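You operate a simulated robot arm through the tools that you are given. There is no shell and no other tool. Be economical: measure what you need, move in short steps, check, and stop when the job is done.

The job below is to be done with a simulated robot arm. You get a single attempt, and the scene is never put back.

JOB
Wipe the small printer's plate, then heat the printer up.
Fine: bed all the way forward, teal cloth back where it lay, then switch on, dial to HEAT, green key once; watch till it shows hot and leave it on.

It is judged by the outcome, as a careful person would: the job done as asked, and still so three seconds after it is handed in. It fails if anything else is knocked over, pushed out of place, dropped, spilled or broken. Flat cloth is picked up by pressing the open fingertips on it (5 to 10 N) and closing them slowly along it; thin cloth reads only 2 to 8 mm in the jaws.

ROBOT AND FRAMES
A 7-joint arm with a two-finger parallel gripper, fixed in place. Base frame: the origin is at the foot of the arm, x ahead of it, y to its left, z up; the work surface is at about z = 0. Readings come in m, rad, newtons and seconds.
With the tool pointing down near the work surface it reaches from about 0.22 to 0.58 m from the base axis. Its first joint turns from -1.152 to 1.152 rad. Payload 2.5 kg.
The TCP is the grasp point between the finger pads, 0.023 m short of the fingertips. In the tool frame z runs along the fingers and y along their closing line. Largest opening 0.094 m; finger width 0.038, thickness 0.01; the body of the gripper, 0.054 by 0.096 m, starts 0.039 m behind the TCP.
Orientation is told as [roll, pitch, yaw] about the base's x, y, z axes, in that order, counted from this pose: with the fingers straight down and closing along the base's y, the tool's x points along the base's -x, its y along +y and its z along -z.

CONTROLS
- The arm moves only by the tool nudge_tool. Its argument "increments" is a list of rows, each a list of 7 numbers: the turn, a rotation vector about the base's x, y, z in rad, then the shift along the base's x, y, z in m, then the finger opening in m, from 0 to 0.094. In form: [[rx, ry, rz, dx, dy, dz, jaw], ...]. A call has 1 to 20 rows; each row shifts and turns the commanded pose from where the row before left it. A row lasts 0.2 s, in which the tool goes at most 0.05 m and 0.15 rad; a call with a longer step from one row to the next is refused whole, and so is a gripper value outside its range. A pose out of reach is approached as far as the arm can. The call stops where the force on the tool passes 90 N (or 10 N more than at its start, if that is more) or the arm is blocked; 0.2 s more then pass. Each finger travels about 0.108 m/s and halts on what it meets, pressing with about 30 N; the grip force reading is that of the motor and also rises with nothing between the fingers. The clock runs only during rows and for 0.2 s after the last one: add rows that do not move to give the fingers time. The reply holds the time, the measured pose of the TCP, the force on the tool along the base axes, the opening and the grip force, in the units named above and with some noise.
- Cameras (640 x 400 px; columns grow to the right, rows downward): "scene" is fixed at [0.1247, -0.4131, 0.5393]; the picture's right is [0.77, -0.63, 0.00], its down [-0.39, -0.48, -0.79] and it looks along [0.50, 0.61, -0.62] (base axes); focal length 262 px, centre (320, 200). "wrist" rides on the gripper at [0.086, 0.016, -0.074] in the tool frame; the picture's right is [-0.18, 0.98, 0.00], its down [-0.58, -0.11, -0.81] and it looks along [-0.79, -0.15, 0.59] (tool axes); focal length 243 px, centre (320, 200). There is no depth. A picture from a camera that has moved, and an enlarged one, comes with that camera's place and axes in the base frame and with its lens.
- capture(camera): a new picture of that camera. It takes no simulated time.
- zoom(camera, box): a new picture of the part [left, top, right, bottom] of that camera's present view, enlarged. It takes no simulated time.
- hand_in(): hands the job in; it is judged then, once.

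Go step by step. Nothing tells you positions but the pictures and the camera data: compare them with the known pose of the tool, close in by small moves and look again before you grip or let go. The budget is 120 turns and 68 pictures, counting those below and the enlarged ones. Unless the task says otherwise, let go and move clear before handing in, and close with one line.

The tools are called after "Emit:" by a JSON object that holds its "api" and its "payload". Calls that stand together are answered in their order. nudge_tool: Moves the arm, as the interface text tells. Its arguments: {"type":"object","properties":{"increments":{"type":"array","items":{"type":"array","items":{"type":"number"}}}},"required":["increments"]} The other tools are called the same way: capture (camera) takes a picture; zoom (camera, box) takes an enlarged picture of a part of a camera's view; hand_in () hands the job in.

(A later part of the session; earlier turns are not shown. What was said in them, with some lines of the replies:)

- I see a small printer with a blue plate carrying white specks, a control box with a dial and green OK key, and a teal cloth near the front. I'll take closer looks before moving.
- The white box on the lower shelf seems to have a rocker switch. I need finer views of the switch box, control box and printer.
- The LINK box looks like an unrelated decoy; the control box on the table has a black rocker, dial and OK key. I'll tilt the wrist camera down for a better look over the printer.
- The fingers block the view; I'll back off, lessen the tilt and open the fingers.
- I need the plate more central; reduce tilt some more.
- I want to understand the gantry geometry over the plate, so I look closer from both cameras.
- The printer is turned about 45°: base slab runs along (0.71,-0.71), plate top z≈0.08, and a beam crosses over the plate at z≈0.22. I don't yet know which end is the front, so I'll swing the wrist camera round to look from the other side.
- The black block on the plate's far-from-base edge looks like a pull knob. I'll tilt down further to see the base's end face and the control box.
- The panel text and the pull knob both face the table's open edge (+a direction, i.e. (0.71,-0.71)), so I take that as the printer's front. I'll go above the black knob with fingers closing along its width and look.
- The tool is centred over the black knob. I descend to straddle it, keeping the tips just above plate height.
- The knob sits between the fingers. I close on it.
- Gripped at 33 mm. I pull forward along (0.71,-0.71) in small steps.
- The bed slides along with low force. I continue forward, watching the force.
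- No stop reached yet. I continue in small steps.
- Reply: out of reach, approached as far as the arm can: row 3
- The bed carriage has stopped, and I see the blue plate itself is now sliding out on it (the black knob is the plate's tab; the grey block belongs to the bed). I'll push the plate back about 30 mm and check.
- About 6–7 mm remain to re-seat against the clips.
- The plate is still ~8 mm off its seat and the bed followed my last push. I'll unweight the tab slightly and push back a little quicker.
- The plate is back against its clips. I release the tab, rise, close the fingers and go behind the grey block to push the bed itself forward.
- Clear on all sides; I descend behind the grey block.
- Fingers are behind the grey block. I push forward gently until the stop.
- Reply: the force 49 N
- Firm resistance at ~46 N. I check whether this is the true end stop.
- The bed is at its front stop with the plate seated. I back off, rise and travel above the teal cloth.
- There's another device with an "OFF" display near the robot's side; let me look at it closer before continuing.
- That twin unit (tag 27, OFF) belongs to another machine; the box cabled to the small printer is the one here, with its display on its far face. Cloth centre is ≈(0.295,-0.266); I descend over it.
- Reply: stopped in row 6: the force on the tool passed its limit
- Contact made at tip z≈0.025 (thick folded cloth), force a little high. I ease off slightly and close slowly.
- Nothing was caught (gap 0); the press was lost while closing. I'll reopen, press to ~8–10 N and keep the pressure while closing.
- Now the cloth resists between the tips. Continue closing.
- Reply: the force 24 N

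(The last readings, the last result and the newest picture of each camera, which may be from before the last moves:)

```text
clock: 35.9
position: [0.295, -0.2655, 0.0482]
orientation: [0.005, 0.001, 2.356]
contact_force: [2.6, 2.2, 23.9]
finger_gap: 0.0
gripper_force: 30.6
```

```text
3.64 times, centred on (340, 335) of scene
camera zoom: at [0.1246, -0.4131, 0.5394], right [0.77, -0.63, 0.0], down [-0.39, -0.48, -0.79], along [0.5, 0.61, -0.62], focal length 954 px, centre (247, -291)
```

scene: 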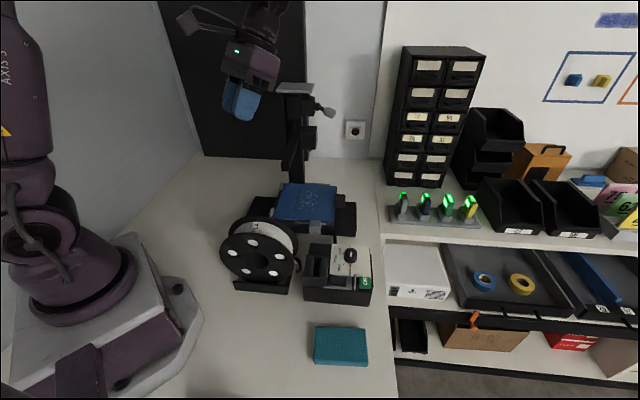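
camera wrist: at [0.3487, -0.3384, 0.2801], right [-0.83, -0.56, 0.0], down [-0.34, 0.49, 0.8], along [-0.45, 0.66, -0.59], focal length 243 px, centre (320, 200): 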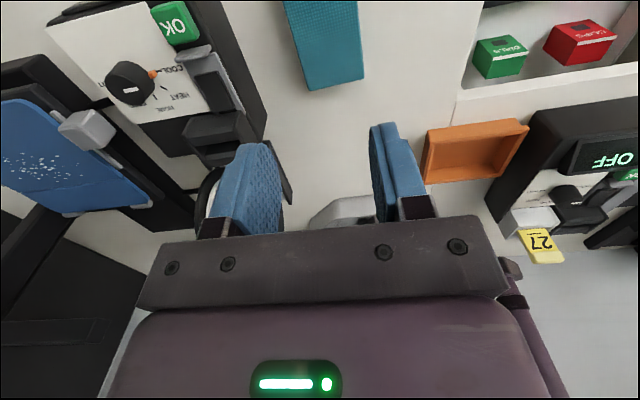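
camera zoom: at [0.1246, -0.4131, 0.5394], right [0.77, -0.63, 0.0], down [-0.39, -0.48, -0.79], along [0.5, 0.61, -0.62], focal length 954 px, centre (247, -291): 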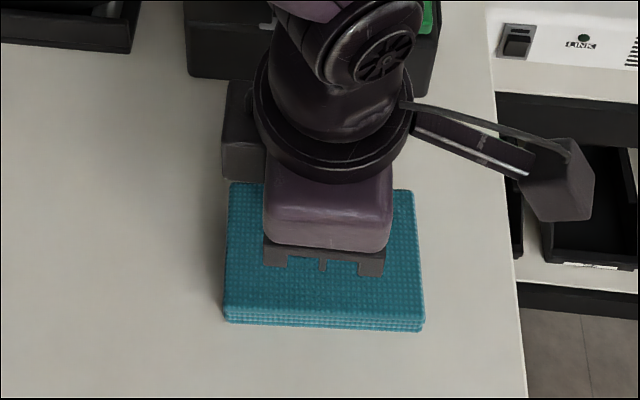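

It slips as a firm folded pad (~24 mm thick). It's 60 mm wide, so a grip from its sides suits better. I lift, open wide, and check its position.

Emit:
{"api": "nudge_tool", "payload": {"increments": [[0, 0, 0, 0, 0, 0.03, 0.0], [0, 0, 0, 0, 0, 0.03, 0.05], [0, 0, 0, 0.02, 0.02, 0.03, 0.088], [0, 0, 0, 0.03, 0.03, 0.01, 0.088], [0, 0, 0, 0, 0, 0, 0.088]]}}

Emit:
{"api": "zoom", "payload": {"camera": "scene", "box": [280, 280, 400, 390]}}

```text
clock: 37.1
position: [0.3449, -0.2146, 0.1466]
orientation: [0.005, 0.002, 2.353]
contact_force: [0.5, 0.3, -0.2]
finger_gap: 0.0879
gripper_force: 0.0
```

```text
3.64 times, centred on (340, 335) of scene
camera zoom: at [0.1247, -0.4131, 0.5393], right [0.77, -0.63, 0.0], down [-0.39, -0.48, -0.79], along [0.5, 0.61, -0.62], focal length 954 px, centre (247, -291)
```

zoom: 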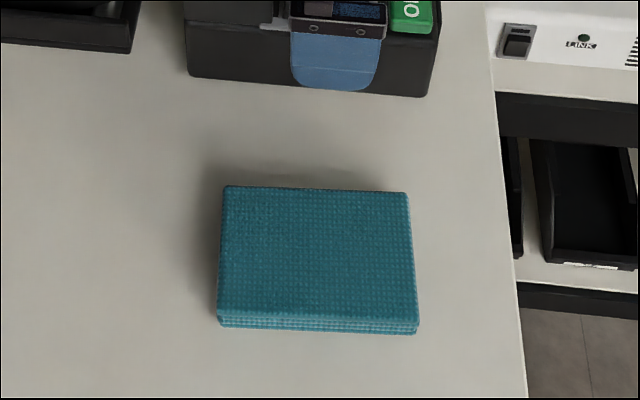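

The pad shifted ~9 mm toward (-x,-y); I've noted its original place (centre ≈(0.295,-0.266) on the same scale). I align with its edges and lower the open fingers around its sides.

Emit:
{"api": "nudge_tool", "payload": {"increments": [[0, 0, 0.058, -0.028, -0.0275, 0, 0.09], [0, 0, 0, -0.0281, -0.0276, 0, 0.09], [0, 0, 0, 0, 0, -0.045, 0.09], [0, 0, 0, 0, 0, -0.04, 0.09], [0, 0, 0, 0, 0, 0, 0.09]]}}

Emit:
{"api": "zoom", "payload": {"camera": "scene", "box": [280, 280, 400, 390]}}

Emit:
{"api": "zoom", "payload": {"camera": "wrist", "box": [180, 60, 460, 240]}}

```text
clock: 38.3
position: [0.2897, -0.2685, 0.063]
orientation: [0.004, 0.001, 2.414]
contact_force: [0.1, 0.4, 0.3]
finger_gap: 0.09
gripper_force: 0.0
```

```text
3.64 times, centred on (340, 335) of scene
camera zoom: at [0.1247, -0.4131, 0.5393], right [0.77, -0.63, 0.0], down [-0.39, -0.48, -0.79], along [0.5, 0.61, -0.62], focal length 954 px, centre (247, -291)
```

zoom: 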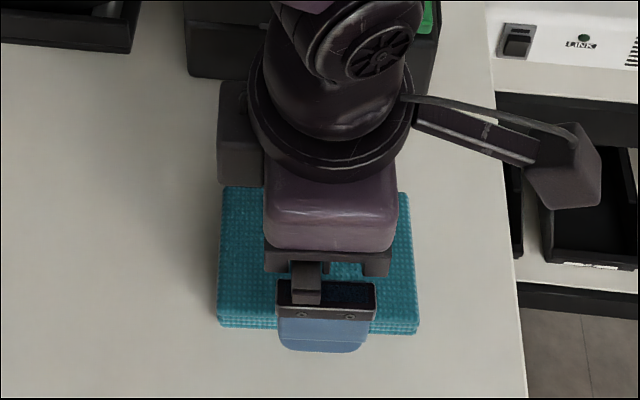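

```text
2.22 times, centred on (320, 150) of wrist
camera zoom: at [0.3416, -0.337, 0.1381], right [-0.79, -0.61, 0.0], down [-0.36, 0.47, 0.8], along [-0.49, 0.64, -0.59], focal length 539 px, centre (320, 311)
```

zoom: 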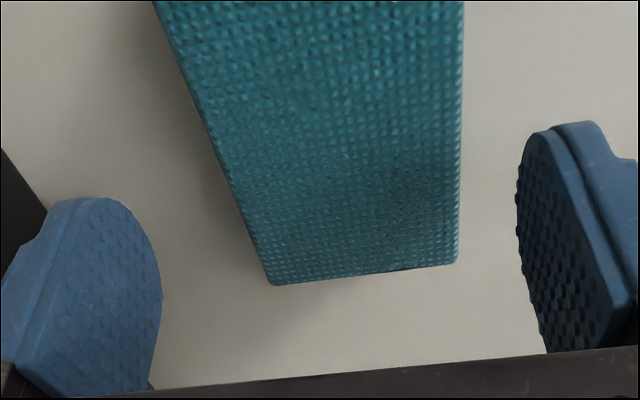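

The fingers straddle the pad. I lower around it.

Emit:
{"api": "nudge_tool", "payload": {"increments": [[0, 0, 0, 0, 0, -0.015, 0.09], [0, 0, 0, 0, 0, -0.012, 0.09], [0, 0, 0, 0, 0, 0, 0.09]]}}

```text
clock: 39.1
position: [0.2884, -0.2702, 0.0363]
orientation: [0.005, 0.003, 2.413]
contact_force: [-0.2, -0.6, -0.8]
finger_gap: 0.0899
gripper_force: 0.0
```

Emit:
{"api": "nudge_tool", "payload": {"increments": [[0, 0, 0, 0, 0, -0.004, 0.09], [0, 0, 0, 0, 0, 0, 0.08], [0, 0, 0, 0, 0, 0, 0.07], [0, 0, 0, 0, 0, 0, 0.065], [0, 0, 0, 0, 0, 0, 0.06], [0, 0, 0, 0, 0, 0, 0.056], [0, 0, 0, 0, 0, 0, 0.052], [0, 0, 0, 0, 0, 0, 0.048]]}}

```text
clock: 40.9
position: [0.2874, -0.2695, 0.0322]
orientation: [0.005, 0.001, 2.413]
contact_force: [0.0, 0.4, -0.8]
finger_gap: 0.0641
gripper_force: 29.8
```

The pad is held at 64 mm with firm grip. Lift a little and check.

Emit:
{"api": "nudge_tool", "payload": {"increments": [[0, 0, 0, 0, 0, 0.02, 0.045], [0, 0, 0, 0, 0, 0.04, 0.045], [0, 0, 0, 0, 0, 0, 0.045]]}}

Emit:
{"api": "zoom", "payload": {"camera": "scene", "box": [260, 180, 420, 390]}}

```text
clock: 41.7
position: [0.2883, -0.2691, 0.093]
orientation: [0.005, 0.001, 2.414]
contact_force: [-0.3, 0.2, -0.4]
finger_gap: 0.0637
gripper_force: 30.1
```

```text
1.90 times, centred on (340, 285) of scene
camera zoom: at [0.1247, -0.4131, 0.5393], right [0.77, -0.63, 0.0], down [-0.39, -0.48, -0.79], along [0.5, 0.61, -0.62], focal length 500 px, centre (282, 38)
```

zoom: 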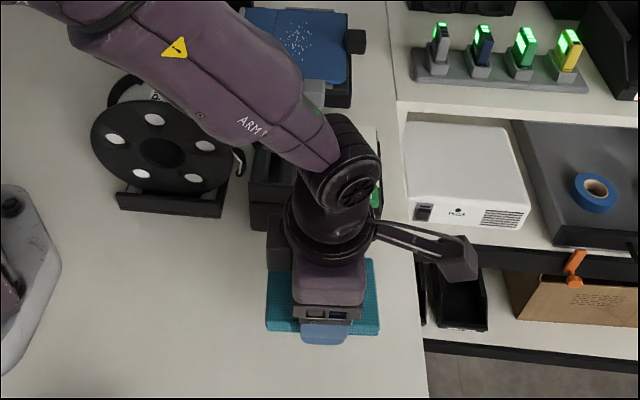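

The pad lifts cleanly and sticks out ~9 mm below the tips. I'll carry it to the plate, turning 90° on the way so the hand stays clear of beam and print head, stopping above the specks.

Emit:
{"api": "nudge_tool", "payload": {"increments": [[0, 0, 0, 0, 0, 0.045, 0.045], [0, 0, 0, 0, 0, 0.045, 0.045], [0, 0, -0.145, 0.0203, 0.0186, 0.017, 0.045], [0, 0, -0.145, 0.0203, 0.0186, 0, 0.045], [0, 0, -0.145, 0.0203, 0.0186, 0, 0.045], [0, 0, -0.145, 0.0203, 0.0186, 0, 0.045], [0, 0, -0.145, 0.0203, 0.0186, 0, 0.045], [0, 0, -0.145, 0.0203, 0.0186, 0, 0.045], [0, 0, -0.145, 0.0203, 0.0186, 0, 0.045], [0, 0, -0.145, 0.0203, 0.0186, 0, 0.045], [0, 0, -0.117, 0.0139, 0.0324, 0, 0.045], [0, 0, -0.117, 0.0139, 0.0324, 0, 0.045], [0, 0, -0.117, 0.0139, 0.0324, 0, 0.045], [0, 0, -0.118, 0.0139, 0.0324, 0, 0.045], [0, 0, 0, 0, 0, 0, 0.045]]}}

Emit:
{"api": "zoom", "payload": {"camera": "scene", "box": [240, 90, 390, 250]}}

```text
clock: 44.9
position: [0.508, 0.0089, 0.1978]
orientation: [0.004, 0.003, 0.783]
contact_force: [-0.4, -0.4, 0.3]
finger_gap: 0.0636
gripper_force: 29.9
```

```text
2.50 times, centred on (315, 170) of scene
camera zoom: at [0.1247, -0.4131, 0.5393], right [0.77, -0.63, 0.0], down [-0.39, -0.48, -0.79], along [0.5, 0.61, -0.62], focal length 656 px, centre (332, 275)
```

zoom: 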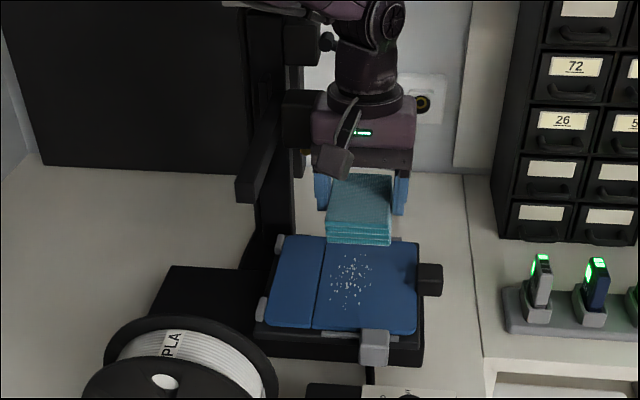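

Pad is above the specks and clear of the head. I descend toward the plate.

Emit:
{"api": "nudge_tool", "payload": {"increments": [[0, 0, 0, 0.001, -0.001, -0.04, 0.045], [0, 0, 0, 0, 0, -0.03, 0.045], [0, 0, 0, 0, 0, -0.01, 0.045], [0, 0, 0, 0, 0, -0.003, 0.045], [0, 0, 0, 0, 0, -0.002, 0.045], [0, 0, 0, 0, 0, 0, 0.045]]}}

```text
clock: 46.3
position: [0.5084, 0.0084, 0.1134]
orientation: [0.005, 0.003, 0.785]
contact_force: [0.0, -0.1, 0.2]
finger_gap: 0.0639
gripper_force: 29.7
```

Emit:
{"api": "nudge_tool", "payload": {"increments": [[0, 0, 0, 0, 0, -0.002, 0.045], [0, 0, 0, 0, 0, -0.002, 0.045], [0, 0, 0, 0, 0, 0, 0.045]]}}

```text
clock: 47.1
position: [0.5085, 0.0082, 0.1109]
orientation: [0.003, 0.0, 0.785]
contact_force: [-13.0, -1.7, 32.1]
finger_gap: 0.0641
gripper_force: 30.1
```

Contact, a bit hard. Ease up ~2 mm.

Emit:
{"api": "nudge_tool", "payload": {"increments": [[0, 0, 0, 0, 0, 0.002, 0.045], [0, 0, 0, 0, 0, 0, 0.045]]}}

```text
clock: 47.7
position: [0.5088, 0.009, 0.1102]
orientation: [0.002, -0.001, 0.783]
contact_force: [2.3, -0.2, 14.7]
finger_gap: 0.0639
gripper_force: 30.0
```

Pressure is fine at about 12–15 N. I stroke across (along b, perpendicular to the bed's travel).

Emit:
{"api": "nudge_tool", "payload": {"increments": [[0, 0, 0, 0, 0, 0.0007, 0.045], [0, 0, 0, -0.004, -0.004, 0, 0.045], [0, 0, 0, -0.004, -0.004, 0, 0.045], [0, 0, 0, 0.006, 0.006, 0, 0.045], [0, 0, 0, 0.006, 0.006, 0, 0.045], [0, 0, 0, 0.006, 0.006, 0, 0.045], [0, 0, 0, 0.005, 0.005, 0, 0.045], [0, 0, 0, -0.006, -0.006, 0, 0.045], [0, 0, 0, -0.006, -0.006, 0, 0.045], [0, 0, 0, -0.006, -0.006, 0, 0.045], [0, 0, 0, -0.006, -0.006, 0, 0.045], [0, 0, 0, 0, 0, 0, 0.045]]}}

Emit:
{"api": "zoom", "payload": {"camera": "scene", "box": [260, 120, 380, 250]}}

```text
clock: 50.3
position: [0.4987, -0.0012, 0.1132]
orientation: [0.006, 0.003, 0.786]
contact_force: [-0.9, 0.6, -0.2]
finger_gap: 0.0637
gripper_force: 29.4
```

```text
3.08 times, centred on (320, 185) of scene
camera zoom: at [0.1247, -0.4131, 0.5393], right [0.77, -0.63, 0.0], down [-0.39, -0.48, -0.79], along [0.5, 0.61, -0.62], focal length 807 px, centre (320, 246)
```

zoom: 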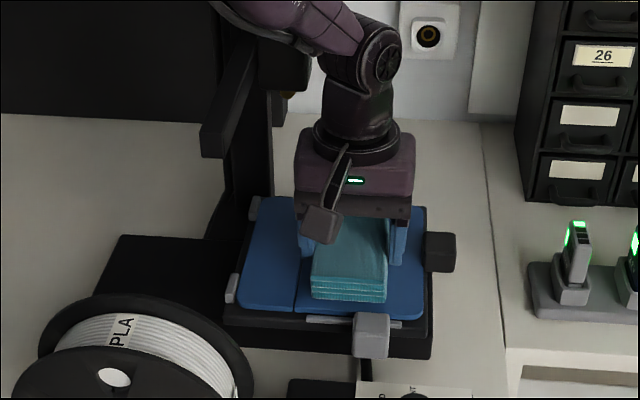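

Contact faded toward the end; I press again lightly and repeat strokes.

Emit:
{"api": "nudge_tool", "payload": {"increments": [[0, 0, 0, 0, 0, -0.0012, 0.045], [0, 0, 0, 0, 0, 0, 0.045]]}}

```text
clock: 50.9
position: [0.498, -0.0012, 0.1107]
orientation: [0.004, 0.0, 0.787]
contact_force: [-0.1, 0.6, 1.1]
finger_gap: 0.0636
gripper_force: 29.8
```

Emit:
{"api": "nudge_tool", "payload": {"increments": [[0, 0, 0, 0, 0, -0.0007, 0.045], [0, 0, 0, 0, 0, 0, 0.045]]}}

```text
clock: 51.5
position: [0.4973, -0.0025, 0.1107]
orientation: [0.003, 0.0, 0.786]
contact_force: [-4.2, 1.0, 12.2]
finger_gap: 0.0638
gripper_force: 29.7
```

Emit:
{"api": "nudge_tool", "payload": {"increments": [[0, 0, 0, 0.005, 0.005, 0, 0.045], [0, 0, 0, 0.005, 0.005, 0, 0.045], [0, 0, 0, 0.005, 0.005, 0, 0.045], [0, 0, 0, 0.006, 0.006, 0, 0.045], [0, 0, 0, 0.006, 0.006, 0, 0.045], [0, 0, 0, 0, 0, 0, 0.045]]}}

```text
clock: 52.9
position: [0.5271, 0.0264, 0.1109]
orientation: [0.003, 0.002, 0.783]
contact_force: [-6.0, -7.5, 21.2]
finger_gap: 0.0639
gripper_force: 30.3
```

Good contact there. Return strokes, with a slight shift sideways.

Emit:
{"api": "nudge_tool", "payload": {"increments": [[0, 0, 0, -0.006, -0.006, 0.0003, 0.045], [0, 0, 0, -0.006, -0.006, 0, 0.045], [0, 0, 0, -0.006, -0.006, 0, 0.045], [0, 0, 0, -0.006, -0.006, 0, 0.045], [0, 0, 0, -0.007, -0.007, -0.0003, 0.045], [0, 0, 0, -0.004, 0.004, 0, 0.045], [0, 0, 0, 0.006, 0.006, 0, 0.045], [0, 0, 0, 0.006, 0.006, 0, 0.045], [0, 0, 0, 0.006, 0.006, 0, 0.045], [0, 0, 0, 0.005, 0.005, 0, 0.045], [0, 0, 0, 0, 0, 0, 0.045]]}}

```text
clock: 55.3
position: [0.5138, 0.0215, 0.1111]
orientation: [0.004, 0.003, 0.785]
contact_force: [-7.0, -9.4, 25.1]
finger_gap: 0.0638
gripper_force: 30.1
```

Now I lift, retreat forward-side (-b) and inspect the plate.

Emit:
{"api": "nudge_tool", "payload": {"increments": [[0, 0, 0, 0, 0, 0.02, 0.045], [0, 0, 0, 0, 0, 0.045, 0.045], [0, 0, 0, -0.01, -0.03, 0.03, 0.045], [0, 0, 0, -0.014, -0.035, 0, 0.045], [0, 0, 0, -0.014, -0.035, 0, 0.045], [0, 0, 0, -0.014, -0.035, 0, 0.045], [0, 0, 0, 0, 0, 0, 0.045]]}}

Emit:
{"api": "zoom", "payload": {"camera": "scene", "box": [260, 150, 380, 250]}}

```text
clock: 56.9
position: [0.4615, -0.1133, 0.2052]
orientation: [0.006, 0.001, 0.785]
contact_force: [-0.6, -0.3, -0.8]
finger_gap: 0.0637
gripper_force: 30.0
```

```text
4.00 times, centred on (320, 200) of scene
camera zoom: at [0.1247, -0.4132, 0.5393], right [0.77, -0.63, 0.0], down [-0.39, -0.48, -0.79], along [0.5, 0.61, -0.62], focal length 1049 px, centre (320, 200)
```

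zoom: 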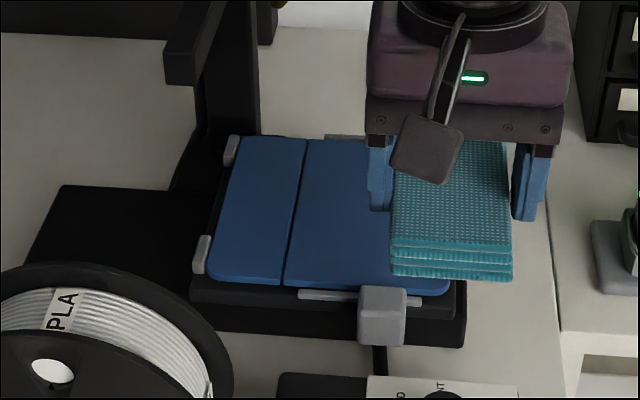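

The visible part is clean. The bed crept ~4 mm back during wiping, so I'll re-push it after the cloth is put back. Carry the cloth back over its original place.

Emit:
{"api": "nudge_tool", "payload": {"increments": [[0, 0, 0.1358, -0.01375, -0.01264, 0, 0.045], [0, 0, 0.1358, -0.01375, -0.01264, 0, 0.045], [0, 0, 0.1358, -0.01375, -0.01264, 0, 0.045], [0, 0, 0.1358, -0.01375, -0.01264, 0, 0.045], [0, 0, 0.1358, -0.01375, -0.01264, 0, 0.045], [0, 0, 0.1358, -0.01375, -0.01264, 0, 0.045], [0, 0, 0.1358, -0.01375, -0.01264, 0, 0.045], [0, 0, 0.1358, -0.01375, -0.01264, 0, 0.045], [0, 0, 0.1358, -0.01375, -0.01264, 0, 0.045], [0, 0, 0.1358, -0.01375, -0.01264, 0, 0.045], [0, 0, 0.1358, -0.01375, -0.01264, 0, 0.045], [0, 0, 0.1358, -0.01375, -0.01264, 0, 0.045], [0, 0, 0, 0, 0, -0.045, 0.045], [0, 0, 0, 0, 0, -0.045, 0.045], [0, 0, 0, 0, 0, -0.045, 0.045], [0, 0, 0, 0, 0, -0.025, 0.045], [0, 0, 0, 0, 0, 0, 0.045]]}}

Emit:
{"api": "zoom", "payload": {"camera": "scene", "box": [260, 170, 380, 250]}}

```text
clock: 60.5
position: [0.296, -0.2629, 0.0444]
orientation: [0.005, 0.0, 2.414]
contact_force: [-0.1, -0.4, -0.2]
finger_gap: 0.064
gripper_force: 29.8
```

```text
5.00 times, centred on (320, 210) of scene
camera zoom: at [0.1247, -0.4131, 0.5393], right [0.77, -0.63, 0.0], down [-0.39, -0.48, -0.79], along [0.5, 0.61, -0.62], focal length 1311 px, centre (320, 150)
```

zoom: 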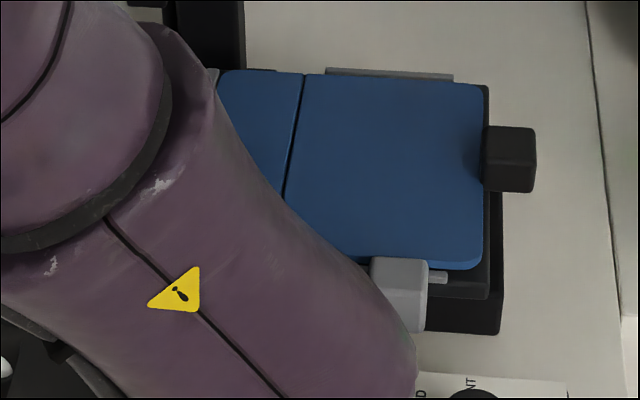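

The plate is fully clean. I set the cloth down at its original place and release.

Emit:
{"api": "nudge_tool", "payload": {"increments": [[0, 0, 0, 0, -0.0015, -0.006, 0.045], [0, 0, 0, 0, 0, -0.004, 0.045], [0, 0, 0, 0, 0, 0, 0.045], [0, 0, 0, 0, 0, 0, 0.066], [0, 0, 0, 0, 0, 0, 0.075], [0, 0, 0, 0, 0, 0, 0.09], [0, 0, 0, 0, 0, 0.03, 0.09], [0, 0, 0, 0, 0, 0.045, 0.09], [0, 0, 0, 0.02, 0.02, 0.04, 0.06], [0, 0, 0, 0.03, 0.03, 0.03, 0.03], [0, 0, 0, 0, 0, 0, 0.03]]}}

Emit:
{"api": "zoom", "payload": {"camera": "scene", "box": [280, 280, 400, 390]}}

```text
refused: row 10 steps farther than a row can; nothing moved
```

```text
3.64 times, centred on (340, 335) of scene
camera zoom: at [0.1247, -0.4131, 0.5393], right [0.77, -0.63, 0.0], down [-0.39, -0.48, -0.79], along [0.5, 0.61, -0.62], focal length 954 px, centre (247, -291)
```

zoom: 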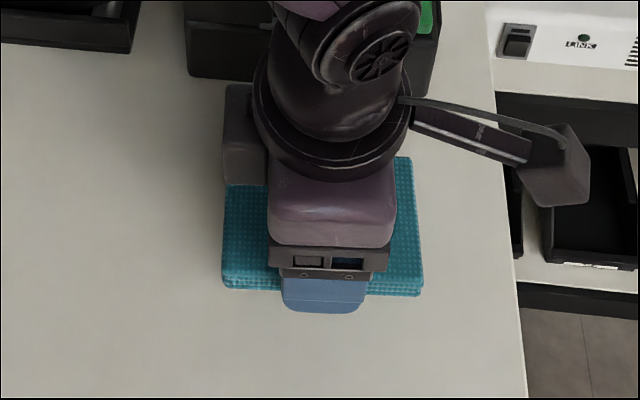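

Emit:
{"api": "nudge_tool", "payload": {"increments": [[0, 0, 0, 0, -0.0015, -0.006, 0.045], [0, 0, 0, 0, 0, -0.005, 0.045], [0, 0, 0, 0, 0, 0, 0.045], [0, 0, 0, 0, 0, 0, 0.066], [0, 0, 0, 0, 0, 0, 0.075], [0, 0, 0, 0, 0, 0, 0.09], [0, 0, 0, 0, 0, 0.03, 0.09], [0, 0, 0, 0, 0, 0.045, 0.09], [0, 0, 0, 0.02, 0.02, 0.03, 0.06], [0, 0, 0, 0.028, 0.028, 0.02, 0.03], [0, 0, 0, 0, 0, 0, 0.03]]}}

Emit:
{"api": "zoom", "payload": {"camera": "scene", "box": [280, 280, 400, 390]}}

```text
clock: 62.9
position: [0.3443, -0.2186, 0.1591]
orientation: [0.005, 0.001, 2.416]
contact_force: [0.0, 0.6, 0.0]
finger_gap: 0.0302
gripper_force: 0.1
```

```text
3.64 times, centred on (340, 335) of scene
camera zoom: at [0.1247, -0.4131, 0.5393], right [0.77, -0.63, 0.0], down [-0.39, -0.48, -0.79], along [0.5, 0.61, -0.62], focal length 954 px, centre (247, -291)
```

zoom: 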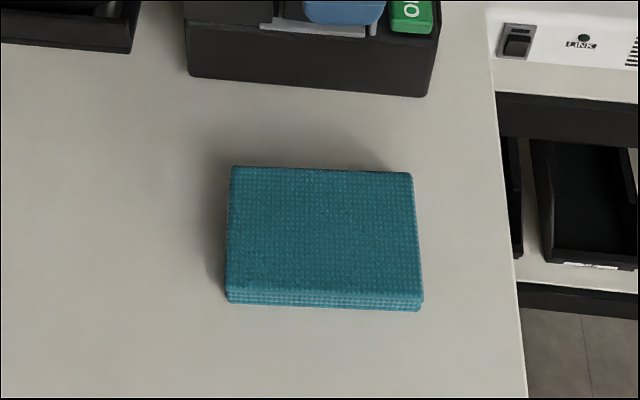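

The cloth lies back in place. Now re-push the bed to its front stop via the grey block.

Emit:
{"api": "nudge_tool", "payload": {"increments": [[0, 0, -0.058, 0, 0, 0.041, 0.0], [0, 0, 0, 0.0138, 0.0342, 0, 0], [0, 0, 0, 0.0138, 0.0342, 0, 0], [0, 0, 0, 0.0138, 0.0342, 0, 0], [0, 0, 0, 0.0138, 0.0342, 0, 0], [0, 0, 0, 0.0132, 0.0343, 0, 0], [0, 0, 0, 0, 0, -0.035, 0], [0, 0, 0, 0, 0, -0.035, 0], [0, 0, 0, 0, 0, -0.025, 0], [0, 0, 0, 0.004, -0.004, 0, 0], [0, 0, 0, 0.004, -0.004, 0, 0], [0, 0, 0, 0.004, -0.004, 0, 0], [0, 0, 0, 0.002, -0.002, 0, 0], [0, 0, 0, 0, 0, 0, 0]]}}

Emit:
{"api": "zoom", "payload": {"camera": "scene", "box": [260, 150, 370, 250]}}

```text
clock: 65.9
position: [0.4251, -0.0581, 0.1048]
orientation: [0.008, -0.008, 2.359]
contact_force: [-24.5, 20.9, 11.3]
finger_gap: 0.0
gripper_force: 29.8
```

```text
4.00 times, centred on (315, 200) of scene
camera zoom: at [0.1247, -0.4131, 0.5394], right [0.77, -0.63, 0.0], down [-0.39, -0.48, -0.79], along [0.5, 0.61, -0.62], focal length 1049 px, centre (340, 200)
```

zoom: 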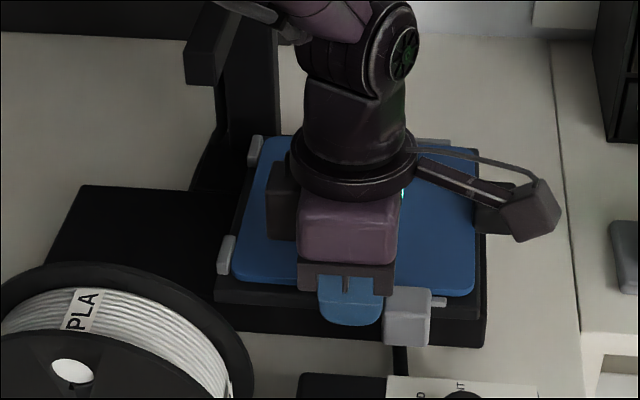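

The bed is at the front stop again. I back off, rise and take a close view of the control box from its front side.

Emit:
{"api": "nudge_tool", "payload": {"increments": [[0, 0, 0, -0.01, 0.01, 0, 0], [0, 0, 0, 0, 0, 0.048, 0], [0, 0, 0, 0, 0, 0.048, 0], [0, 0, 0, -0.003, -0.034, 0, 0], [0, 0, 0, -0.003, -0.034, 0, 0], [0, 0, 0, -0.003, -0.034, 0, 0], [0, 0, 0, -0.003, -0.034, 0, 0], [0, 0, 0, -0.003, -0.034, 0, 0], [0, 0, 0, 0, 0, 0, 0]]}}

Emit:
{"api": "zoom", "payload": {"camera": "wrist", "box": [160, 0, 400, 160]}}

```text
clock: 67.9
position: [0.4, -0.222, 0.2027]
orientation: [0.006, 0.002, 2.357]
contact_force: [-1.1, 0.4, -0.6]
finger_gap: 0.0
gripper_force: 30.4
```

```text
2.50 times, centred on (280, 80) of wrist
camera zoom: at [0.4501, -0.2936, 0.2776], right [-0.83, -0.56, 0.0], down [-0.33, 0.49, 0.8], along [-0.46, 0.66, -0.59], focal length 606 px, centre (420, 500)
```

zoom: 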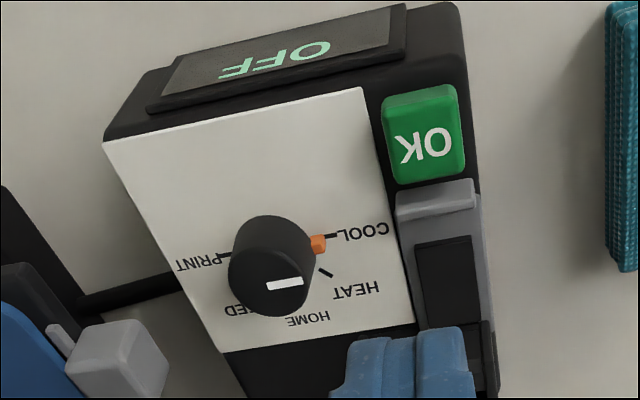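

The display reads OFF and the pointer is at COOL. I'll turn the hand 90° so the camera looks at the rocker in profile and the fingers are thin along its length.

Emit:
{"api": "nudge_tool", "payload": {"increments": [[0, 0, -0.1428, -0.0039, 0.0039, 0, 0], [0, 0, -0.1428, -0.0039, 0.0039, 0, 0], [0, 0, -0.1428, -0.0039, 0.0039, 0, 0], [0, 0, -0.1428, -0.0039, 0.0039, 0, 0], [0, 0, -0.1428, -0.0039, 0.0039, 0, 0], [0, 0, -0.1428, -0.0039, 0.0039, 0, 0], [0, 0, -0.1428, -0.0039, 0.0039, 0, 0], [0, 0, -0.1428, -0.0039, 0.0039, 0, 0], [0, 0, -0.1428, -0.0039, 0.0039, 0, 0], [0, 0, -0.1428, -0.0039, 0.0039, 0, 0], [0, 0, -0.1428, -0.0039, 0.0039, 0, 0], [0, 0, 0, 0, 0, 0, 0]]}}

Emit:
{"api": "zoom", "payload": {"camera": "wrist", "box": [210, 0, 430, 150]}}

```text
clock: 70.5
position: [0.3576, -0.178, 0.2013]
orientation: [0.005, 0.002, 0.785]
contact_force: [-0.5, -0.4, -0.7]
finger_gap: 0.0
gripper_force: 29.6
```

```text
2.67 times, centred on (320, 75) of wrist
camera zoom: at [0.2851, -0.2265, 0.2764], right [-0.56, 0.83, 0.0], down [0.49, 0.33, 0.8], along [0.66, 0.46, -0.59], focal length 647 px, centre (320, 533)
```

zoom: 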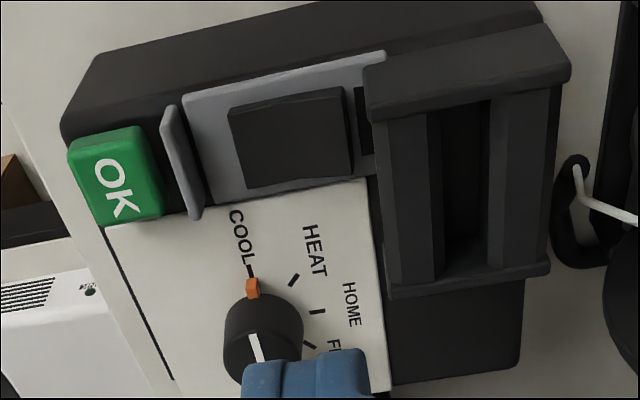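

In profile, the rocker's end nearest the black hood (-a end) stands proud. I'll tilt slightly so the finger edge presses that end, and descend.

Emit:
{"api": "nudge_tool", "payload": {"increments": [[-0.106, -0.106, 0, -0.0037, 0.0009, -0.03, 0], [0, 0, 0, 0, 0, -0.04, 0], [0, 0, 0, 0, 0, -0.025, 0], [0, 0, 0, 0, 0, 0, 0]]}}

Emit:
{"api": "zoom", "payload": {"camera": "scene", "box": [290, 220, 390, 310]}}

```text
clock: 71.5
position: [0.3559, -0.176, 0.1061]
orientation: [-0.145, 0.002, 0.785]
contact_force: [-0.4, -0.1, 0.5]
finger_gap: 0.0001
gripper_force: 29.9
```

```text
4.44 times, centred on (340, 265) of scene
camera zoom: at [0.1247, -0.4131, 0.5393], right [0.77, -0.63, 0.0], down [-0.39, -0.48, -0.79], along [0.5, 0.61, -0.62], focal length 1166 px, centre (231, -89)
```

zoom: 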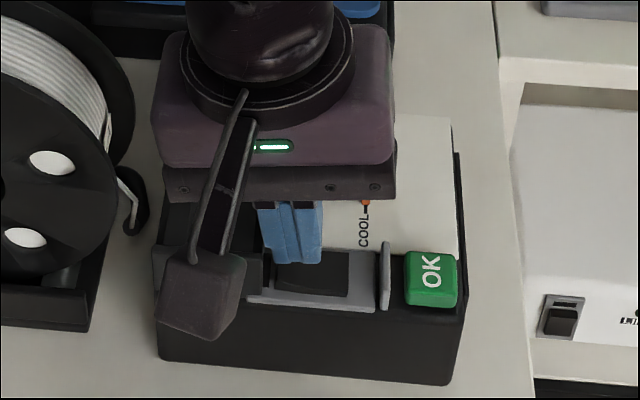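

Fingers are over the raised end. Press in small steps.

Emit:
{"api": "nudge_tool", "payload": {"increments": [[0, 0, 0, 0, 0, -0.004, 0], [0, 0, 0, 0, 0, -0.003, 0], [0, 0, 0, 0, 0, -0.003, 0], [0, 0, 0, 0, 0, 0, 0]]}}

```text
clock: 72.5
position: [0.3548, -0.1771, 0.0967]
orientation: [-0.146, 0.002, 0.785]
contact_force: [0.6, 0.5, -0.3]
finger_gap: 0.0
gripper_force: 29.5
```

Emit:
{"api": "nudge_tool", "payload": {"increments": [[0, 0, 0, 0, 0, -0.002, 0], [0, 0, 0, 0, 0, -0.002, 0], [0, 0, 0, 0, 0, 0, 0]]}}

```text
clock: 73.3
position: [0.3546, -0.1773, 0.0921]
orientation: [-0.144, 0.002, 0.785]
contact_force: [-0.5, 1.0, 6.7]
finger_gap: 0.0
gripper_force: 29.6
```

Emit:
{"api": "nudge_tool", "payload": {"increments": [[0, 0, 0, 0, 0, -0.0015, 0], [0, 0, 0, 0, 0, -0.0015, 0], [0, 0, 0, 0, 0, 0, 0]]}}

```text
clock: 74.1
position: [0.356, -0.1765, 0.0934]
orientation: [-0.146, 0.003, 0.785]
contact_force: [-34.0, 17.1, 74.9]
finger_gap: 0.0
gripper_force: 30.3
```

Firm resistance. I lift to inspect the rocker.

Emit:
{"api": "nudge_tool", "payload": {"increments": [[0, 0, 0, 0, 0, 0.02, 0], [0, 0, 0, 0, 0, 0.045, 0], [0.106, 0.106, 0, 0.0037, -0.0009, 0.045, 0], [0, 0, 0, 0, 0, 0, 0]]}}

Emit:
{"api": "zoom", "payload": {"camera": "wrist", "box": [210, 0, 430, 150]}}

```text
clock: 75.1
position: [0.3607, -0.1779, 0.1994]
orientation: [0.005, 0.001, 0.786]
contact_force: [-0.5, -0.7, -0.6]
finger_gap: 0.0001
gripper_force: 30.5
```

```text
2.67 times, centred on (320, 75) of wrist
camera zoom: at [0.2872, -0.2262, 0.2747], right [-0.57, 0.82, 0.01], down [0.49, 0.33, 0.8], along [0.66, 0.46, -0.59], focal length 647 px, centre (320, 533)
```

zoom: 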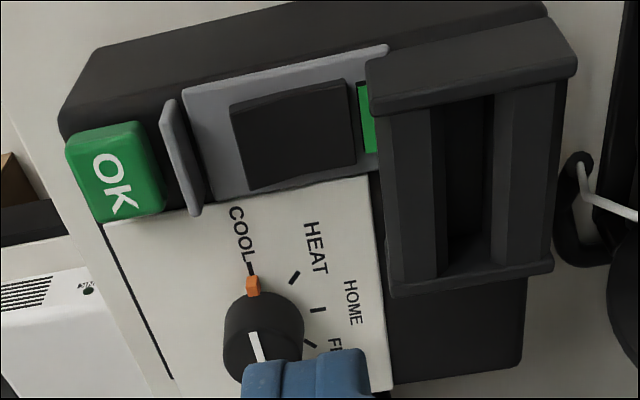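

The indicator beside the rocker lit green – it's on. The dial's centre is ≈(0.421,-0.157), with COOL→HEAT a 45° clockwise turn (seen from above). I move over the knob.

Emit:
{"api": "nudge_tool", "payload": {"increments": [[0, 0, 0, 0.03, 0.0105, 0, 0.05], [0, 0, 0, 0.0307, 0.0104, 0, 0.05], [0, 0, 0, 0, 0, -0.04, 0.05], [0, 0, 0, 0, 0, -0.03, 0.05], [0, 0, 0, 0, 0, 0, 0.05]]}}

Emit:
{"api": "zoom", "payload": {"camera": "wrist", "box": [180, 50, 460, 240]}}

```text
clock: 76.3
position: [0.4214, -0.1567, 0.1289]
orientation: [0.005, 0.003, 0.784]
contact_force: [-0.3, 0.3, 0.6]
finger_gap: 0.0502
gripper_force: 0.0
```

```text
2.11 times, centred on (320, 145) of wrist
camera zoom: at [0.3485, -0.205, 0.2031], right [-0.56, 0.83, 0.0], down [0.49, 0.33, 0.8], along [0.66, 0.46, -0.59], focal length 511 px, centre (320, 316)
```

zoom: 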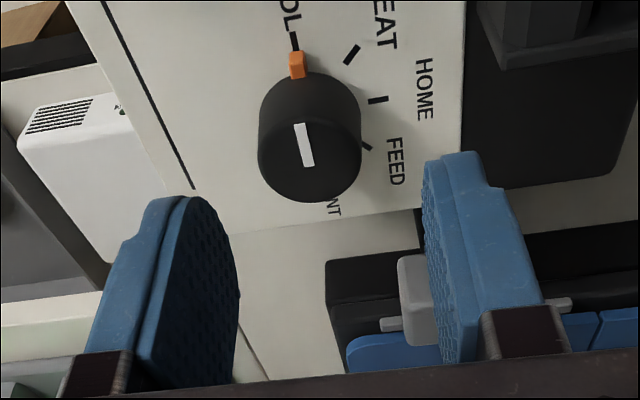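

Knob is centred within ~2 mm. Correct, descend and grip.

Emit:
{"api": "nudge_tool", "payload": {"increments": [[0, 0, 0, 0.0014, -0.0014, -0.02, 0.05], [0, 0, 0, 0, 0, -0.014, 0.05], [0, 0, 0, 0, 0, 0, 0.04], [0, 0, 0, 0, 0, 0, 0.032], [0, 0, 0, 0, 0, 0, 0.026], [0, 0, 0, 0, 0, 0, 0.02], [0, 0, 0, 0, 0, 0, 0.02]]}}

```text
clock: 77.9
position: [0.4237, -0.157, 0.0927]
orientation: [0.004, 0.003, 0.785]
contact_force: [9.2, -5.3, -12.0]
finger_gap: 0.0297
gripper_force: 44.8
```

Gripped at ~30 mm. Turn 45° clockwise.

Emit:
{"api": "nudge_tool", "payload": {"increments": [[0, 0, 0, 0.0012, -0.0008, 0, 0.02], [0, 0, -0.131, 0, 0, 0, 0.02], [0, 0, -0.131, 0, 0, 0, 0.02], [0, 0, -0.131, 0, 0, 0, 0.02], [0, 0, -0.131, 0, 0, 0, 0.02], [0, 0, -0.131, 0, 0, 0, 0.02], [0, 0, -0.131, 0, 0, 0, 0.02], [0, 0, 0, 0, 0, 0, 0.02]]}}

```text
clock: 79.7
position: [0.4216, -0.159, 0.0947]
orientation: [0.004, -0.001, -0.005]
contact_force: [21.1, -4.0, -33.7]
finger_gap: 0.0294
gripper_force: 44.5
```

Emit:
{"api": "nudge_tool", "payload": {"increments": [[0, 0, 0, 0, 0, 0, 0.035], [0, 0, 0, 0, 0, 0, 0.05], [0, 0, 0, 0, 0, 0, 0.05], [0, 0, 0, 0, 0, 0.035, 0.05], [0, 0, 0, 0, 0, 0.045, 0.05], [0, 0, 0, 0, 0, 0, 0.05]]}}

Emit:
{"api": "zoom", "payload": {"camera": "wrist", "box": [180, 0, 460, 190]}}

```text
clock: 81.1
position: [0.4211, -0.1608, 0.1751]
orientation: [0.006, 0.001, 0.0]
contact_force: [-0.2, 0.3, -0.8]
finger_gap: 0.05
gripper_force: 0.1
```

```text
2.11 times, centred on (320, 95) of wrist
camera zoom: at [0.3339, -0.1429, 0.251], right [0.18, 0.98, 0.0], down [0.58, -0.11, 0.8], along [0.79, -0.15, -0.59], focal length 511 px, centre (320, 421)
```

zoom: 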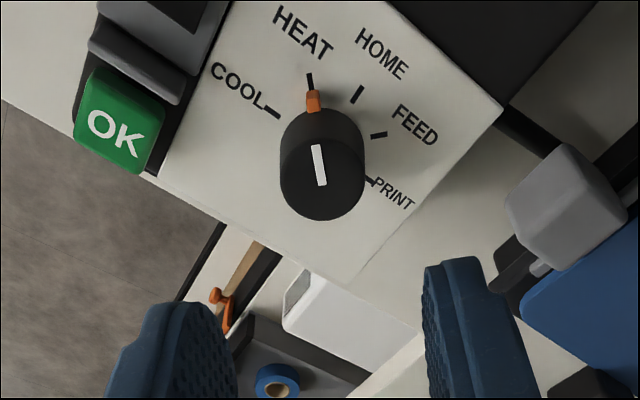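

The dial now points at HEAT. Next, the green key: I turn so the closed fingers are thin between the guard and the display, and hover above it.

Emit:
{"api": "nudge_tool", "payload": {"increments": [[0, 0, 0.131, -0.0034, -0.0107, 0, 0.02], [0, 0, 0.131, -0.0034, -0.0107, 0, 0], [0, 0, 0.131, -0.0034, -0.0107, 0, 0], [0, 0, 0.131, -0.0034, -0.0107, 0, 0], [0, 0, 0.131, -0.0034, -0.0108, 0, 0], [0, 0, 0.131, -0.0035, -0.0108, 0, 0], [0, 0, 0, 0, 0, -0.04, 0], [0, 0, 0, 0, 0, -0.03, 0], [0, 0, 0, 0, 0, 0, 0]]}}

Emit:
{"api": "zoom", "payload": {"camera": "scene", "box": [310, 230, 390, 310]}}

```text
clock: 83.1
position: [0.4033, -0.225, 0.1042]
orientation: [0.005, 0.001, 0.787]
contact_force: [-0.2, -0.5, 1.2]
finger_gap: 0.0
gripper_force: 30.8
```

```text
5.00 times, centred on (350, 270) of scene
camera zoom: at [0.1247, -0.4131, 0.5393], right [0.77, -0.63, 0.0], down [-0.39, -0.48, -0.79], along [0.5, 0.61, -0.62], focal length 1311 px, centre (170, -150)
```

zoom: 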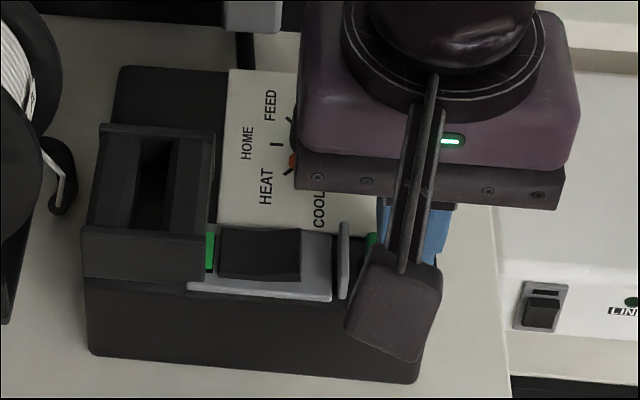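

The tool axis is within ~3 mm of the key centre. Small correction and press down gently.

Emit:
{"api": "nudge_tool", "payload": {"increments": [[0, 0, 0, -0.0014, 0.0014, -0.005, 0], [0, 0, 0, 0, 0, -0.004, 0], [0, 0, 0, 0, 0, 0, 0]]}}

```text
clock: 83.9
position: [0.3998, -0.2227, 0.0957]
orientation: [0.005, 0.003, 0.786]
contact_force: [-0.7, -0.3, 1.7]
finger_gap: 0.0002
gripper_force: 29.9
```

Emit:
{"api": "nudge_tool", "payload": {"increments": [[0, 0, 0, 0, 0, -0.002, 0], [0, 0, 0, 0, 0, -0.002, 0], [0, 0, 0, 0, 0, 0, 0]]}}

```text
clock: 84.7
position: [0.4009, -0.2223, 0.0918]
orientation: [0.004, 0.001, 0.785]
contact_force: [-0.8, 0.7, 2.4]
finger_gap: 0.0
gripper_force: 29.9
```

Emit:
{"api": "nudge_tool", "payload": {"increments": [[0, 0, 0, 0, 0, -0.002, 0], [0, 0, 0, 0, 0, -0.001, 0], [0, 0, 0, 0, 0, 0, 0]]}}

```text
clock: 85.5
position: [0.4002, -0.2226, 0.0891]
orientation: [0.005, 0.003, 0.785]
contact_force: [-1.0, -1.0, 11.9]
finger_gap: 0.0
gripper_force: 29.8
```

Emit:
{"api": "nudge_tool", "payload": {"increments": [[0, 0, 0, 0, 0, -0.0015, 0], [0, 0, 0, 0, 0, 0, 0]]}}

```text
clock: 86.1
position: [0.4007, -0.2217, 0.0886]
orientation: [0.005, 0.003, 0.786]
contact_force: [-5.5, -1.3, 21.3]
finger_gap: 0.0003
gripper_force: 30.0
```

The key seems bottomed. I release upward and turn to read the display.

Emit:
{"api": "nudge_tool", "payload": {"increments": [[0, 0, 0, 0, 0, 0.02, 0], [0, 0, 0, 0, 0, 0.045, 0], [0, 0, 0.1428, 0, 0, 0.045, 0], [0, 0, 0.1428, 0, 0, 0, 0], [0, 0, 0.1428, 0, 0, 0, 0], [0, 0, 0.1428, 0, 0, 0, 0], [0, 0, 0.1428, 0, 0, 0, 0], [0, 0, 0.1428, 0, 0, 0, 0], [0, 0, 0.1428, 0, 0, 0, 0], [0, 0, 0.1428, 0, 0, 0, 0], [0, 0, 0.1428, 0, 0, 0, 0], [0, 0, 0.1428, 0, 0, 0, 0], [0, 0, 0.1428, 0, 0, 0, 0], [0, 0, 0, 0, 0, 0, 0]]}}

Emit:
{"api": "zoom", "payload": {"camera": "wrist", "box": [160, 0, 400, 160]}}

```text
clock: 89.1
position: [0.3997, -0.2222, 0.1969]
orientation: [0.004, 0.002, 2.358]
contact_force: [-0.3, 0.6, 0.3]
finger_gap: 0.0
gripper_force: 30.0
```

```text
2.50 times, centred on (280, 80) of wrist
camera zoom: at [0.4497, -0.2929, 0.2726], right [-0.82, -0.57, 0.0], down [-0.33, 0.49, 0.81], along [-0.46, 0.66, -0.59], focal length 606 px, centre (420, 500)
```

zoom: 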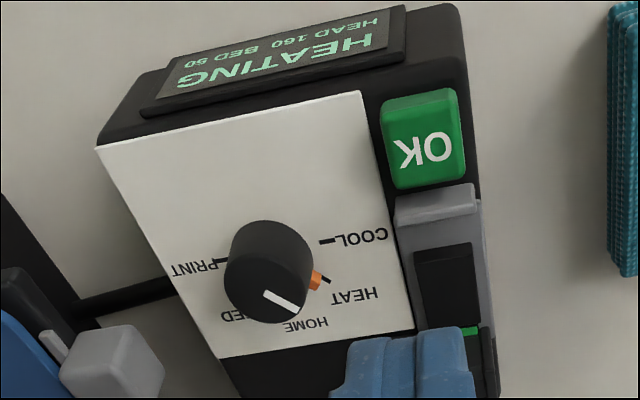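

The display reads HEATING (head 160, bed 50). I wait and watch.

Emit:
{"api": "nudge_tool", "payload": {"increments": [[0, 0, 0, 0, 0, 0, 0], [0, 0, 0, 0, 0, 0, 0], [0, 0, 0, 0, 0, 0, 0], [0, 0, 0, 0, 0, 0, 0], [0, 0, 0, 0, 0, 0, 0], [0, 0, 0, 0, 0, 0, 0], [0, 0, 0, 0, 0, 0, 0], [0, 0, 0, 0, 0, 0, 0], [0, 0, 0, 0, 0, 0, 0], [0, 0, 0, 0, 0, 0, 0], [0, 0, 0, 0, 0, 0, 0], [0, 0, 0, 0, 0, 0, 0], [0, 0, 0, 0, 0, 0, 0], [0, 0, 0, 0, 0, 0, 0], [0, 0, 0, 0, 0, 0, 0], [0, 0, 0, 0, 0, 0, 0], [0, 0, 0, 0, 0, 0, 0], [0, 0, 0, 0, 0, 0, 0], [0, 0, 0, 0, 0, 0, 0], [0, 0, 0, 0, 0, 0, 0]]}}

Emit:
{"api": "zoom", "payload": {"camera": "wrist", "box": [160, 0, 400, 160]}}

```text
clock: 93.3
position: [0.3996, -0.2213, 0.1981]
orientation: [0.006, 0.001, 2.356]
contact_force: [-0.2, 0.2, 0.2]
finger_gap: 0.0
gripper_force: 29.7
```

```text
2.50 times, centred on (280, 80) of wrist
camera zoom: at [0.4496, -0.293, 0.2727], right [-0.83, -0.56, 0.0], down [-0.33, 0.49, 0.8], along [-0.46, 0.66, -0.59], focal length 606 px, centre (420, 500)
```

zoom: 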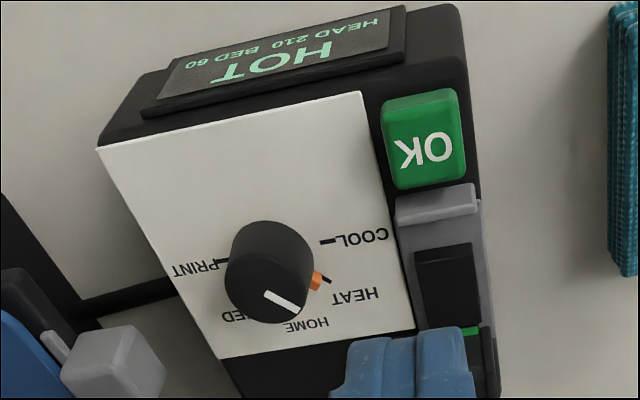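

It shows HOT (head 210, bed 60). I move the arm clear upward and do a final check of the scene.

Emit:
{"api": "nudge_tool", "payload": {"increments": [[0, 0, 0, 0, 0, 0.045, 0.02], [0, 0, 0, -0.01, 0, 0.045, 0.03], [0, 0, 0, -0.03, 0, 0.03, 0.03], [0, 0, 0, 0, 0, 0, 0.03]]}}

Emit:
{"api": "zoom", "payload": {"camera": "scene", "box": [220, 150, 400, 380]}}

Emit:
{"api": "zoom", "payload": {"camera": "scene", "box": [260, 150, 370, 250]}}

```text
clock: 94.3
position: [0.3589, -0.2222, 0.3161]
orientation: [0.004, 0.002, 2.355]
contact_force: [0.8, -0.5, -0.7]
finger_gap: 0.0297
gripper_force: 0.1
```

```text
1.74 times, centred on (310, 265) of scene
camera zoom: at [0.1247, -0.4131, 0.5393], right [0.77, -0.63, 0.0], down [-0.39, -0.48, -0.79], along [0.5, 0.61, -0.62], focal length 456 px, centre (337, 87)
```

zoom: 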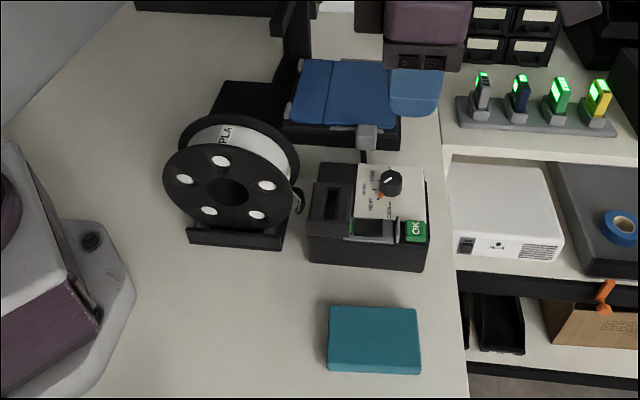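

```text
4.00 times, centred on (315, 200) of scene
camera zoom: at [0.1247, -0.4131, 0.5393], right [0.77, -0.63, 0.0], down [-0.39, -0.48, -0.79], along [0.5, 0.61, -0.62], focal length 1049 px, centre (340, 200)
```

zoom: 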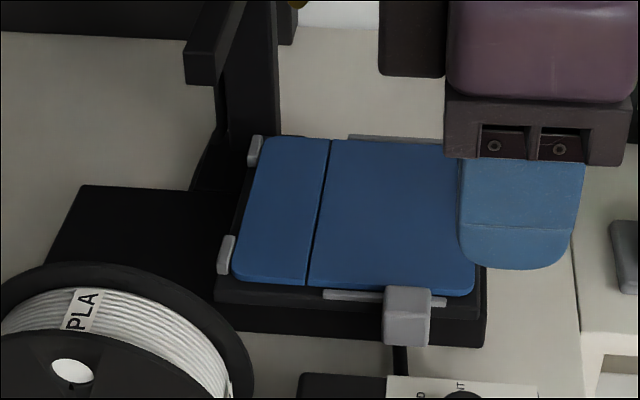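

The plate is clean and seated with the bed at its front stop. The cloth is back in place, the dial is at HEAT and the printer is on and hot, so I'm handing in.

Emit:
{"api": "hand_in", "payload": {}}

```text
The job is handed in.
```

The plate is wiped, the bed is all the way forward, the teal cloth is back within about 3 mm of where it lay, and the printer is on at HEAT showing HOT (head 210, bed 60); "forward" I took as the open table edge, since nothing on the printer marks its front.
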